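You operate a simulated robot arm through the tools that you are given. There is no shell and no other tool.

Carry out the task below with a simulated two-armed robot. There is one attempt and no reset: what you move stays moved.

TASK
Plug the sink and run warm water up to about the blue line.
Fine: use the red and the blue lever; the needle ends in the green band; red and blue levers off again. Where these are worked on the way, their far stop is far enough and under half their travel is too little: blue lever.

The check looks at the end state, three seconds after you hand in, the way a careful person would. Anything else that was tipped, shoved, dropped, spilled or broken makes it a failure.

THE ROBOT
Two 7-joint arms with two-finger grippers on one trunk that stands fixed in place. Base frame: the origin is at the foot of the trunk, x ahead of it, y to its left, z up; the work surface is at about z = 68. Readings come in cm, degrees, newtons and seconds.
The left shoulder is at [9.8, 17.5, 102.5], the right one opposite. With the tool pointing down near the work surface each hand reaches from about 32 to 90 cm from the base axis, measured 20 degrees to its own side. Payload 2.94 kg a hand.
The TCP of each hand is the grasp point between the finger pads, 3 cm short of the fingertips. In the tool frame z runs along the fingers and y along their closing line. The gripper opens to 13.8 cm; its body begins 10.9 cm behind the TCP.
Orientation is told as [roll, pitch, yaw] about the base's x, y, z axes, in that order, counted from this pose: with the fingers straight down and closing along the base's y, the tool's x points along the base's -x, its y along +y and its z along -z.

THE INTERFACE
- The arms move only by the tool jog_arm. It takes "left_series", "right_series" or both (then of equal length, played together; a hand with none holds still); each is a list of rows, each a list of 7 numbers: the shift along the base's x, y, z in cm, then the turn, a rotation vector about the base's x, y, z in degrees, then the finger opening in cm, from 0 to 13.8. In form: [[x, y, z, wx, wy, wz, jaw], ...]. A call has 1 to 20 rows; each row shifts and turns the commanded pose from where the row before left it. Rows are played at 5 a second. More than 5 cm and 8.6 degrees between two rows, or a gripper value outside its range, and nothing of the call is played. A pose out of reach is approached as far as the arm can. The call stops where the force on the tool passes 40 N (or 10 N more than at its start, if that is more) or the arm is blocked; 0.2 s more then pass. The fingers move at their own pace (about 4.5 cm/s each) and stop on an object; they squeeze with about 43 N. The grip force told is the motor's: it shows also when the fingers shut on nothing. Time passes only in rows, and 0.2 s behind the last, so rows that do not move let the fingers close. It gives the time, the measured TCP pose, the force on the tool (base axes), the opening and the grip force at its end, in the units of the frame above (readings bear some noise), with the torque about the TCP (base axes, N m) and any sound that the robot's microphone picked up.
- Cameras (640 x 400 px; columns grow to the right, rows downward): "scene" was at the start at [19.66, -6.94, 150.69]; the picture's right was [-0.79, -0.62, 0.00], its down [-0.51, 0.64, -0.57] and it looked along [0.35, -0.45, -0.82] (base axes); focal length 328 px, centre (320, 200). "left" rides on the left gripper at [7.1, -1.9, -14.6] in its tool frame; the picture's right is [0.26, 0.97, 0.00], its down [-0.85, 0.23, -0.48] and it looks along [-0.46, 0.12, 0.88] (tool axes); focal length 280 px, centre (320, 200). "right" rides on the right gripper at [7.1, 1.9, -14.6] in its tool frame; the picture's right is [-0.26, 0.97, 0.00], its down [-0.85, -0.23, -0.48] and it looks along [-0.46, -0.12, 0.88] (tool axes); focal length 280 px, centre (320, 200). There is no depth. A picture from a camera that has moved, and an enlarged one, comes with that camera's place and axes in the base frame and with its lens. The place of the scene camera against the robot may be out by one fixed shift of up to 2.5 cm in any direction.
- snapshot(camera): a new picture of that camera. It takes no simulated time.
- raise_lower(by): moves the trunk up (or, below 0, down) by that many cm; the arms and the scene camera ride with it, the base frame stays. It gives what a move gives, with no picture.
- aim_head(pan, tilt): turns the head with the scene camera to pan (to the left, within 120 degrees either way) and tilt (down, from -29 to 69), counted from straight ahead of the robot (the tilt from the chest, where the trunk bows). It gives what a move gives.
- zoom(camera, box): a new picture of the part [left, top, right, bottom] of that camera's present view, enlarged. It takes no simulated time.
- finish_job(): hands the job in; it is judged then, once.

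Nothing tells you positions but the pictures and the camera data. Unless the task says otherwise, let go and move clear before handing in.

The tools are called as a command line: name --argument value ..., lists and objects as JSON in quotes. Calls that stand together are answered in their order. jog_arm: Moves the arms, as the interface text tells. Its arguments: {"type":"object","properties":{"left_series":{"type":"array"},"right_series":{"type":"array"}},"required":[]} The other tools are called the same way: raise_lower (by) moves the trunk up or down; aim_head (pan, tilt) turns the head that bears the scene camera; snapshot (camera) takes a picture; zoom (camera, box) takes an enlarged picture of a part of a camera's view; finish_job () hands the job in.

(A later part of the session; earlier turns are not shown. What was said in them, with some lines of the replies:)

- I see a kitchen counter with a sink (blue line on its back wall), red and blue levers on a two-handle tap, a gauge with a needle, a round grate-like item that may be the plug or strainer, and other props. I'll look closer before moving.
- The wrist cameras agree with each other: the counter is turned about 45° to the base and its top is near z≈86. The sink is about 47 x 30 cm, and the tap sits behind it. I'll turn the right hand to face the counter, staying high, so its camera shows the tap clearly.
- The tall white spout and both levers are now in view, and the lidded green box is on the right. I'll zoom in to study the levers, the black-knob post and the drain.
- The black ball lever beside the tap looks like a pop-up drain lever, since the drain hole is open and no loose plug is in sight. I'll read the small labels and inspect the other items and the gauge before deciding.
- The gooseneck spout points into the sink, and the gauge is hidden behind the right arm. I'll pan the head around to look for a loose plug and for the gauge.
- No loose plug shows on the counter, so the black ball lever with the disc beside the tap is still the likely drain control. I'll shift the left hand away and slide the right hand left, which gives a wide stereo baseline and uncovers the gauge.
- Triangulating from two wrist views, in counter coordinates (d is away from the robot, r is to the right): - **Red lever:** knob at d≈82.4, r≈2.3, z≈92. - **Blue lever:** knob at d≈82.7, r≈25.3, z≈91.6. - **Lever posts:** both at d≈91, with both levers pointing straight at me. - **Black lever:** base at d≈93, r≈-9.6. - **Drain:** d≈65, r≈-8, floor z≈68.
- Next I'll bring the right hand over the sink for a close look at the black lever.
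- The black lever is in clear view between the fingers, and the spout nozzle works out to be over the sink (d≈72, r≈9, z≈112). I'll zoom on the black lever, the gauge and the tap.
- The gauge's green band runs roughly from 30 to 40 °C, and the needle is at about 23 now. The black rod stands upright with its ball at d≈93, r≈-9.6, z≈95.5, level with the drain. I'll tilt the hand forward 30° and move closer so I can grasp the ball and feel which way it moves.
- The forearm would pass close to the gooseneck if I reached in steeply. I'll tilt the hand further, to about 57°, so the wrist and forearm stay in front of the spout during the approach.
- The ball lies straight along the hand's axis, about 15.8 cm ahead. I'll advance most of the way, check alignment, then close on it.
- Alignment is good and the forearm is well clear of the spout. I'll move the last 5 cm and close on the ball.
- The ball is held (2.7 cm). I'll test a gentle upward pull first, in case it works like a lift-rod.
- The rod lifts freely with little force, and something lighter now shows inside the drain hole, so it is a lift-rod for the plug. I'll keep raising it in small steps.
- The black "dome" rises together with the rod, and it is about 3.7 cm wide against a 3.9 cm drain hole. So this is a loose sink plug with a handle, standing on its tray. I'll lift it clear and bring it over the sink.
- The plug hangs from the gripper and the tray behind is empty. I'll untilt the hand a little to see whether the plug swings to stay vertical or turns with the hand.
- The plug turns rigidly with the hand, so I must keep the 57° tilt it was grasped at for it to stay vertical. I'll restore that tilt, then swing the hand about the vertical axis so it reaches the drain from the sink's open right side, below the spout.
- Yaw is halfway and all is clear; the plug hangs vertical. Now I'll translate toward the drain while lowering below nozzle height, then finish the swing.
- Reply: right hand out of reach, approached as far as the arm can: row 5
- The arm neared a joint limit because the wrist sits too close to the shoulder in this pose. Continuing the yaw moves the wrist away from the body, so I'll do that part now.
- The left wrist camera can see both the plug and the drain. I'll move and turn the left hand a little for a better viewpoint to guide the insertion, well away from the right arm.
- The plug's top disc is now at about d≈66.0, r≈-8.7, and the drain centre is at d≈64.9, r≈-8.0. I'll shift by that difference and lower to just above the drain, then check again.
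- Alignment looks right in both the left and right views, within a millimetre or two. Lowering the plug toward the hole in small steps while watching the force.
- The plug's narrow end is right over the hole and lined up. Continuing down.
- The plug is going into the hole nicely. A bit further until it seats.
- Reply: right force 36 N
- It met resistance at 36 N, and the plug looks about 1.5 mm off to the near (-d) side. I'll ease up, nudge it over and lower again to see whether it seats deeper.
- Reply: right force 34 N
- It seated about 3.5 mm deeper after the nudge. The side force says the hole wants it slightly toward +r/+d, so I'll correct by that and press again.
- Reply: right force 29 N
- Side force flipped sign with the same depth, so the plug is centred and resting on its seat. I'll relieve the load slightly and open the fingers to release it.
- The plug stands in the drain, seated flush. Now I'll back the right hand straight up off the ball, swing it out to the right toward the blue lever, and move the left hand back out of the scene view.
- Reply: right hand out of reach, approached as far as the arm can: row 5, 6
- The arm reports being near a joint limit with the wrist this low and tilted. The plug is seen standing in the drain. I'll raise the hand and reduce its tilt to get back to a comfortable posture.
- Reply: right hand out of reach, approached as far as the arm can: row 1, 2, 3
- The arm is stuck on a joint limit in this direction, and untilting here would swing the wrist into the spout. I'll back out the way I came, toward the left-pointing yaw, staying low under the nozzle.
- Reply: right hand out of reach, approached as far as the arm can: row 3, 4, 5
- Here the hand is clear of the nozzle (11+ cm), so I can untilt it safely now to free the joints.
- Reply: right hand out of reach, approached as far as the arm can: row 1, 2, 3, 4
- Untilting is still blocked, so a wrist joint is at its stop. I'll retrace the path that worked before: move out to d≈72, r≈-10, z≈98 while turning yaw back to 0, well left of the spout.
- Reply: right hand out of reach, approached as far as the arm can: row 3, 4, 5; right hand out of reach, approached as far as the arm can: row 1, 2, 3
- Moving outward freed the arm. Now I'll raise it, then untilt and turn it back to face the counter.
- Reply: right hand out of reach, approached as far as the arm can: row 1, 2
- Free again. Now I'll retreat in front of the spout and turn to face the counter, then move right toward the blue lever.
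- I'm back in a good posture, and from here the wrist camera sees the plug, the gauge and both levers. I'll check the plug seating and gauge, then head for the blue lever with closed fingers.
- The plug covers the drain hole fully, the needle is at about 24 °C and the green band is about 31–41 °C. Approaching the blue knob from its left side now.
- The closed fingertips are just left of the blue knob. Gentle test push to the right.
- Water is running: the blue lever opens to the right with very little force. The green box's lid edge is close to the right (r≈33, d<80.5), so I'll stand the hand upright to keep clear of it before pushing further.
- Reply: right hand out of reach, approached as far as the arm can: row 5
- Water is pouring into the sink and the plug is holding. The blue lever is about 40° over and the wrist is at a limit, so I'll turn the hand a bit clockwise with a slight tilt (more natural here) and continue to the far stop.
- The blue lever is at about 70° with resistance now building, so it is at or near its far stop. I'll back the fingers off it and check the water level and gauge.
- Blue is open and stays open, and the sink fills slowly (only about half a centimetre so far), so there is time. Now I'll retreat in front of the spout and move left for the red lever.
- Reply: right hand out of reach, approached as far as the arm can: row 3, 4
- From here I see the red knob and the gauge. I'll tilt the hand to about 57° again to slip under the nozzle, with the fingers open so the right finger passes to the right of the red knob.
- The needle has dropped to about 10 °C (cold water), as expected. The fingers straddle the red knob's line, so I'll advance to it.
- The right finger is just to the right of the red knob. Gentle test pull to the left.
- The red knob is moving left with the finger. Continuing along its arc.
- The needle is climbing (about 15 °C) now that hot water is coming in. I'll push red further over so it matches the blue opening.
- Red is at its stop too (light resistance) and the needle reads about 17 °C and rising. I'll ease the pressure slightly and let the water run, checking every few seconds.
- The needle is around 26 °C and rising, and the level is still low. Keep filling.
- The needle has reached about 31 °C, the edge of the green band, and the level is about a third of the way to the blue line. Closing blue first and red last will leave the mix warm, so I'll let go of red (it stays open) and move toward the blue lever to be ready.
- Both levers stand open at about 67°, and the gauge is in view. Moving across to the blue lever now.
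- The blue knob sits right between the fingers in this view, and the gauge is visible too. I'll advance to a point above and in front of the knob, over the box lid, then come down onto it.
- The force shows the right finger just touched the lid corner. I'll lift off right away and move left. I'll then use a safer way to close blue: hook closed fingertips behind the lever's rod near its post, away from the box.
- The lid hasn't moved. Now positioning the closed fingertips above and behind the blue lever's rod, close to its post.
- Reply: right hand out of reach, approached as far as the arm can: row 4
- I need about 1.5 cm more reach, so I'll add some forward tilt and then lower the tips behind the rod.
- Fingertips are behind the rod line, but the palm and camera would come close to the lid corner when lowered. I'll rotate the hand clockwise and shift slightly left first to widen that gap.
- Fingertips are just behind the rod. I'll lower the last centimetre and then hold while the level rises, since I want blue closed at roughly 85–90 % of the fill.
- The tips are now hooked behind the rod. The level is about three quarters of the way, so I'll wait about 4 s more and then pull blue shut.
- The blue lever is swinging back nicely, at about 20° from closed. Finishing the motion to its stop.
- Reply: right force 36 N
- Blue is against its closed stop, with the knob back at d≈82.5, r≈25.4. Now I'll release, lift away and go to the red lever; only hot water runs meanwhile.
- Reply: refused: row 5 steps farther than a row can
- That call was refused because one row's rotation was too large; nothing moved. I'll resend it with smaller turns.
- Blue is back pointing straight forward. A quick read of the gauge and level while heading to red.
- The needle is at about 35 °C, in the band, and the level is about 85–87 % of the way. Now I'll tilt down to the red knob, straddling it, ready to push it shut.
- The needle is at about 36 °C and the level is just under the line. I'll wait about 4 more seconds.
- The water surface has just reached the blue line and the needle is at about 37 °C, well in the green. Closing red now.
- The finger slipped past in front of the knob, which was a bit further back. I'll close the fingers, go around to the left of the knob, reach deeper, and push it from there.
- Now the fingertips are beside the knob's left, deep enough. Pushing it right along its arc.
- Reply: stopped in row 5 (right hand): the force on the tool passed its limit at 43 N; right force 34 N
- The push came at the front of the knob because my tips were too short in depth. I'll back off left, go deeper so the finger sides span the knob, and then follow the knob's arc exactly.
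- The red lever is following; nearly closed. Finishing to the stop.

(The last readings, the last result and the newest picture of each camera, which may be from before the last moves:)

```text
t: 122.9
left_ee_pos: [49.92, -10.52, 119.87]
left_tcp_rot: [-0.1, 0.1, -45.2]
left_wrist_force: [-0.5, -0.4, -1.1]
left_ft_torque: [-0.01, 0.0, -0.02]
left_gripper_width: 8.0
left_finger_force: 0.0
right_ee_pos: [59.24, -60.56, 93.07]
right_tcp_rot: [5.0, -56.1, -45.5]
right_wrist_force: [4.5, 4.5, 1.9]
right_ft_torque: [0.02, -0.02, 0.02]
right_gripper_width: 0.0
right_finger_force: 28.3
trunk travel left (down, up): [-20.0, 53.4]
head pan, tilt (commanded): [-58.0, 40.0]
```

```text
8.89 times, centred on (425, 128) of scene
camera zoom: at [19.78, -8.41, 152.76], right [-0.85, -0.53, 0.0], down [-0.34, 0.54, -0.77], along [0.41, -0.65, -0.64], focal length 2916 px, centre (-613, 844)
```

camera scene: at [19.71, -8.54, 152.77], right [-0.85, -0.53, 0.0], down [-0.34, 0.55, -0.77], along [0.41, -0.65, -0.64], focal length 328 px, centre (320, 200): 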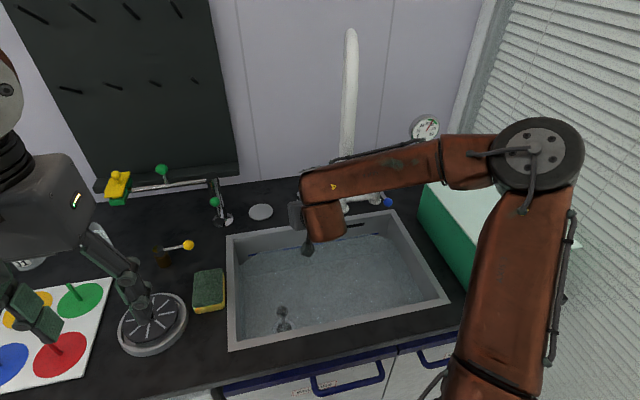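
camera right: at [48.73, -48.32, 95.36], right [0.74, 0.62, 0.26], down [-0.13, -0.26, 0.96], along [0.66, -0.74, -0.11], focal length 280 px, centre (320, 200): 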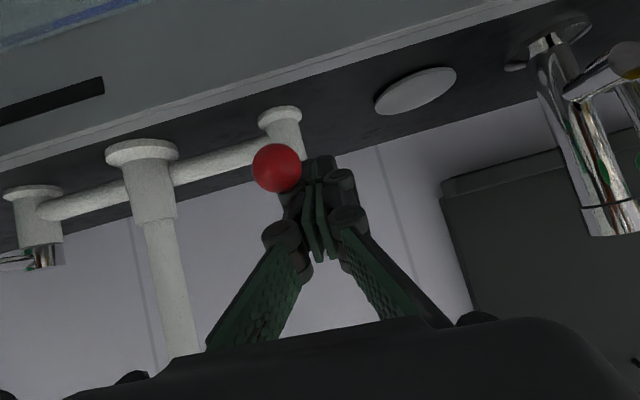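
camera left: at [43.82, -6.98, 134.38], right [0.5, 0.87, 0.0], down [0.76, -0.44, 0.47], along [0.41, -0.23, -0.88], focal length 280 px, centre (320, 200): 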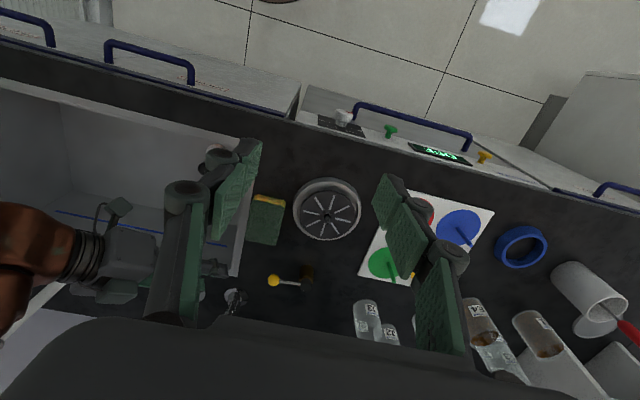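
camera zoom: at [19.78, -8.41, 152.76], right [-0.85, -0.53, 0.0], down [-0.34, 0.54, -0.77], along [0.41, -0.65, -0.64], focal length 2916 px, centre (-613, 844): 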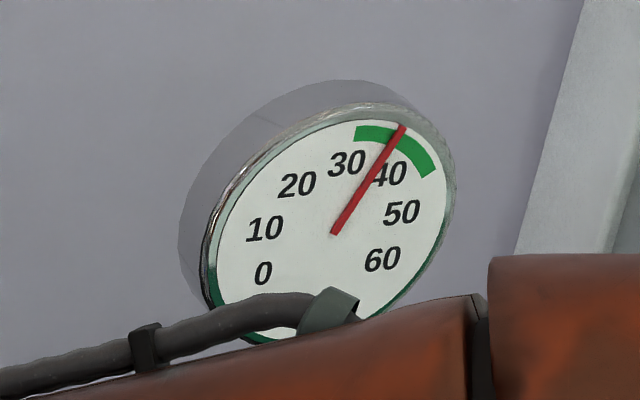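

The stream has stopped, the needle sits mid-band at about 38 °C, and the water is at the blue line. I'll back the hand off the red knob and retreat.

jog_arm --right_series '[[-0.15, -0.15, 0, 0, 0, 0, 0], [0.6, 0.6, 0, 0, 0, 0, 0], [0.6, 0.6, 0.2, 0, 0, 0, 0], [-1.2, 1.8, 1.5, 0, 0, 0, 0], [-2.2, 2.2, 2.0, 0, 0, 0, 0], [-2.4, 2.4, 2.2, 0, 0, 0, 0], [-2.4, 2.4, 2.2, 0, 0, 0, 0], [-0.9, 0.9, 2.2, 5.3, 5.3, 0, 0], [-0.9, 0.9, 2.2, 5.3, 5.3, 0, 0], [-0.9, 0.9, 2.2, 5.3, 5.3, 0, 0], [-0.9, 0.9, 2.2, 5.3, 5.3, 0, 0], [0, 0, 0, 0, 0, 0, 0]]'

snapshot --camera "right"

snapshot --camera "scene"

```text
t: 125.5
left_ee_pos: [50.0, -10.52, 119.84]
left_tcp_rot: [0.0, 0.0, -45.1]
left_wrist_force: [0.5, 0.1, -0.5]
left_ft_torque: [-0.02, -0.01, 0.01]
left_gripper_width: 8.02
left_finger_force: 0.1
right_ee_pos: [48.34, -47.13, 109.89]
right_tcp_rot: [4.5, -26.1, -45.3]
right_wrist_force: [0.8, -0.4, 1.0]
right_ft_torque: [-0.03, -0.01, 0.02]
right_gripper_width: 0.0
right_finger_force: 28.4
trunk travel left (down, up): [-20.0, 53.4]
head pan, tilt (commanded): [-58.0, 40.0]
```

```text
taken
camera right: at [39.87, -37.48, 120.06], right [0.83, 0.53, 0.18], down [0.2, -0.59, 0.78], along [0.53, -0.61, -0.59], focal length 280 px, centre (320, 200)
```

right: 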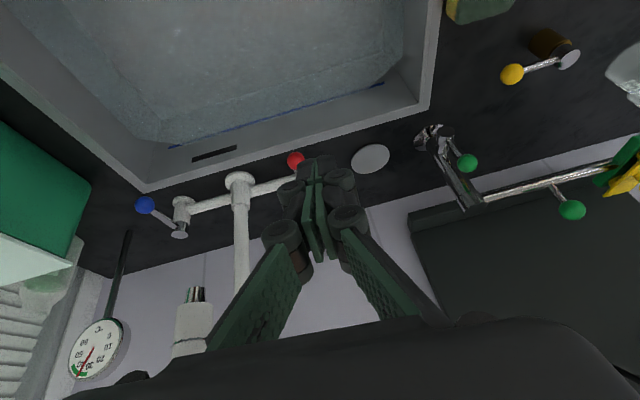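

```text
taken
camera scene: at [19.69, -8.48, 152.77], right [-0.85, -0.53, 0.0], down [-0.34, 0.55, -0.77], along [0.41, -0.65, -0.64], focal length 328 px, centre (320, 200)
```

scene: 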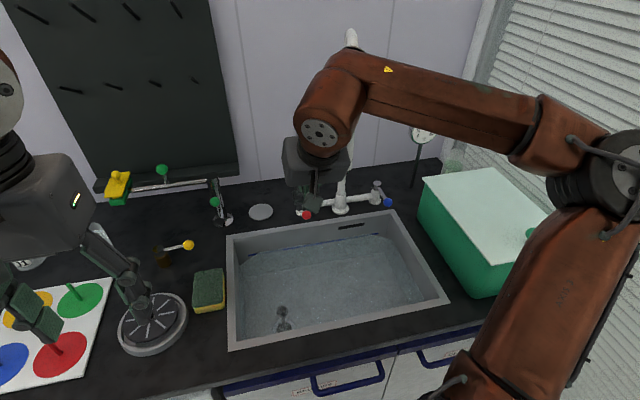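

No water flows any more. I'll move the hand well clear and inspect the final state: levers, level, needle, plug and surroundings.

jog_arm --right_series '[[-1.0, 2.4, 0.8, 0, 0, 0, 0], [-1.2, 2.4, 0.8, 0, 0, 0, 0], [-2.2, 2.2, 0.8, 0, 0, 0, 2], [-2.2, 2.2, 0.8, 0, 0, 0, 4], [-2.2, 1.8, 0.5, 0, 0, 0, 6], [0, 0, 0, 0, 0, 0, 6]]'

snapshot --camera "right"

snapshot --camera "scene"

```text
t: 126.9
left_ee_pos: [50.13, -10.5, 119.75]
left_tcp_rot: [0.0, 0.1, -45.0]
left_wrist_force: [-0.1, -0.3, -0.5]
left_ft_torque: [-0.01, 0.03, 0.01]
left_gripper_width: 7.99
left_finger_force: 0.0
right_ee_pos: [39.72, -36.11, 113.48]
right_tcp_rot: [4.5, -26.1, -45.5]
right_wrist_force: [-0.2, 0.4, -0.5]
right_ft_torque: [-0.01, 0.0, 0.02]
right_gripper_width: 6.02
right_finger_force: 0.2
trunk travel left (down, up): [-20.0, 53.4]
head pan, tilt (commanded): [-58.0, 40.0]
```

```text
taken
camera right: at [31.17, -26.51, 123.66], right [0.83, 0.53, 0.18], down [0.2, -0.59, 0.78], along [0.53, -0.61, -0.59], focal length 280 px, centre (320, 200)
```

right: 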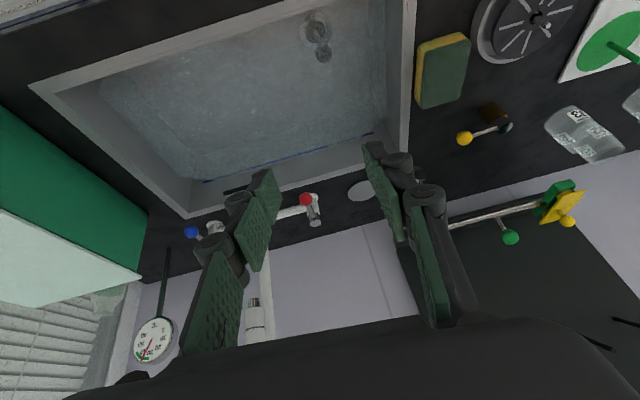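

```text
taken
camera scene: at [19.75, -8.52, 152.76], right [-0.85, -0.53, 0.0], down [-0.34, 0.55, -0.77], along [0.41, -0.65, -0.64], focal length 328 px, centre (320, 200)
```

scene: 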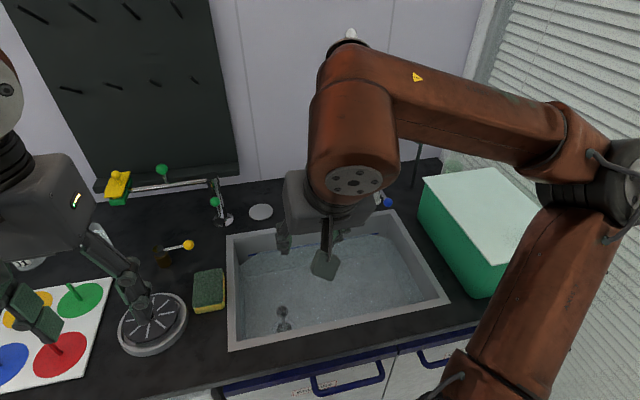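

jog_arm --right_series '[[-1.7, -2.6, 0, 0, 0, 0, 6], [-1.7, -2.9, 0, 0, 0, 0, 6], [-1.7, -3.0, 0, 0, 0, 0, 6], [-1.7, -3.0, 0, 0, 0, 0, 6], [-1.7, -3.0, 0, 0, 0, 0, 6], [-1.7, -3.0, 0, 0, 0, 0, 6], [-1.7, -3.0, 0, 0, 0, 0, 6], [0, 0, 0, 0, 0, 0, 6]]'

snapshot --camera "scene"

zoom --camera "scene" --box '[260, 150, 440, 260]'

zoom --camera "scene" --box '[395, 105, 455, 150]'

zoom --camera "scene" --box '[220, 200, 460, 360]'

```text
t: 128.7
left_ee_pos: [50.21, -10.6, 119.78]
left_tcp_rot: [0.0, 0.1, -45.1]
left_wrist_force: [0.3, 0.0, -0.4]
left_ft_torque: [-0.01, 0.04, 0.01]
left_gripper_width: 8.0
left_finger_force: 0.0
right_ee_pos: [27.57, -56.87, 113.51]
right_tcp_rot: [4.5, -26.1, -45.3]
right_wrist_force: [0.0, -0.1, 0.2]
right_ft_torque: [-0.02, 0.02, -0.04]
right_gripper_width: 5.98
right_finger_force: 0.0
trunk travel left (down, up): [-20.0, 53.4]
head pan, tilt (commanded): [-58.0, 40.0]
```

```text
taken
camera scene: at [19.72, -8.41, 152.77], right [-0.85, -0.53, 0.0], down [-0.34, 0.54, -0.77], along [0.41, -0.65, -0.64], focal length 328 px, centre (320, 200)
```

scene: 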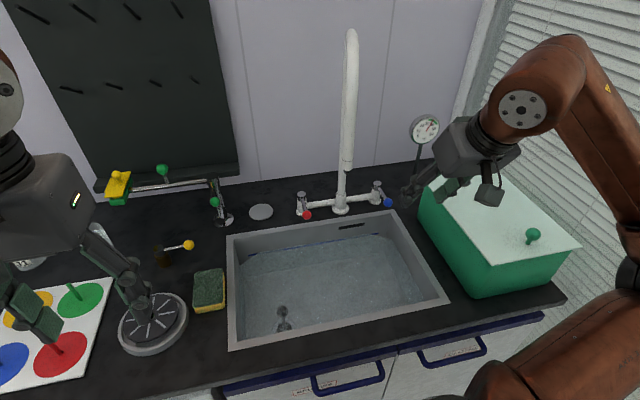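

```text
3.56 times, centred on (350, 205) of scene
camera zoom: at [19.72, -8.41, 152.77], right [-0.85, -0.53, 0.0], down [-0.34, 0.54, -0.77], along [0.41, -0.65, -0.64], focal length 1166 px, centre (213, 182)
```

zoom: 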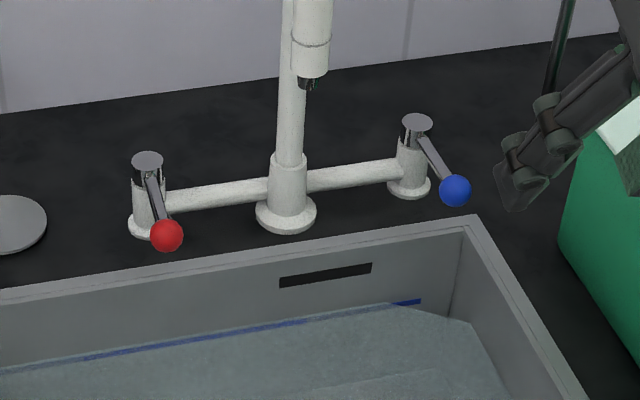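

```text
8.89 times, centred on (425, 128) of scene
camera zoom: at [19.72, -8.41, 152.77], right [-0.85, -0.53, 0.0], down [-0.34, 0.54, -0.77], along [0.41, -0.65, -0.64], focal length 2916 px, centre (-613, 844)
```

zoom: 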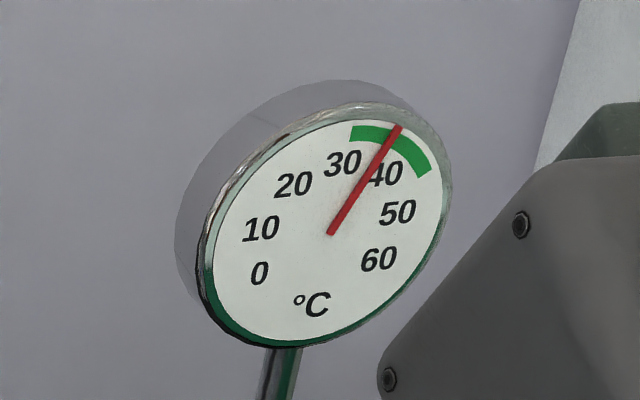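

```text
2.50 times, centred on (340, 280) of scene
camera zoom: at [19.72, -8.41, 152.77], right [-0.85, -0.53, 0.0], down [-0.34, 0.54, -0.77], along [0.41, -0.65, -0.64], focal length 820 px, centre (270, 0)
```

zoom: 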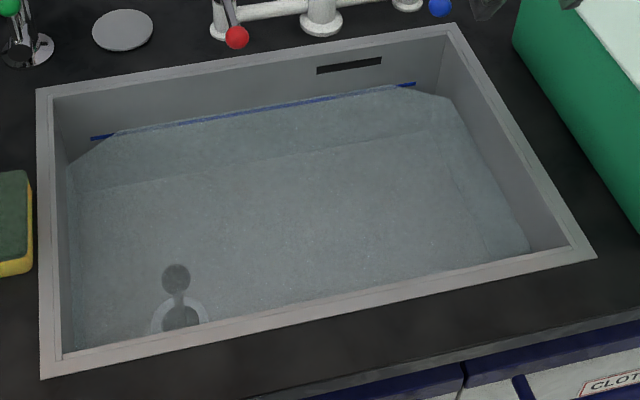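

Everything reads as wanted: both levers are back at off with no stream, the plug is in place under water, and the level sits at the blue line and is steady. The needle is in the middle of the green band, the box, bottle and other items are where they were, and both hands are clear. Handing in.

finish_job

```text
The job is handed in.
```

The sink is plugged and filled with warm water to about the blue line, and both levers are off again. I've handed the job in; I don't have the result of the check.

- **Plug:** it sat on the tray beside the tap. I seated it in the drain, and the water level held steady after the taps were shut.
- **Levers:** I opened blue to about 70° and red to about 67°, in both cases until I felt resistance. I closed blue first and red last; both now point straight forward and no water runs.
- **Temperature:** the needle was at about 38 °C, near the middle of the green band, at my last look.
- **Contact with the box:** while reaching for the blue lever, one finger pressed lightly on the corner of the green box's lid (about 6 N). I lifted off at once. The lid and the other items looked unmoved in the final pictures.

Both hands are clear of the sink and the taps.
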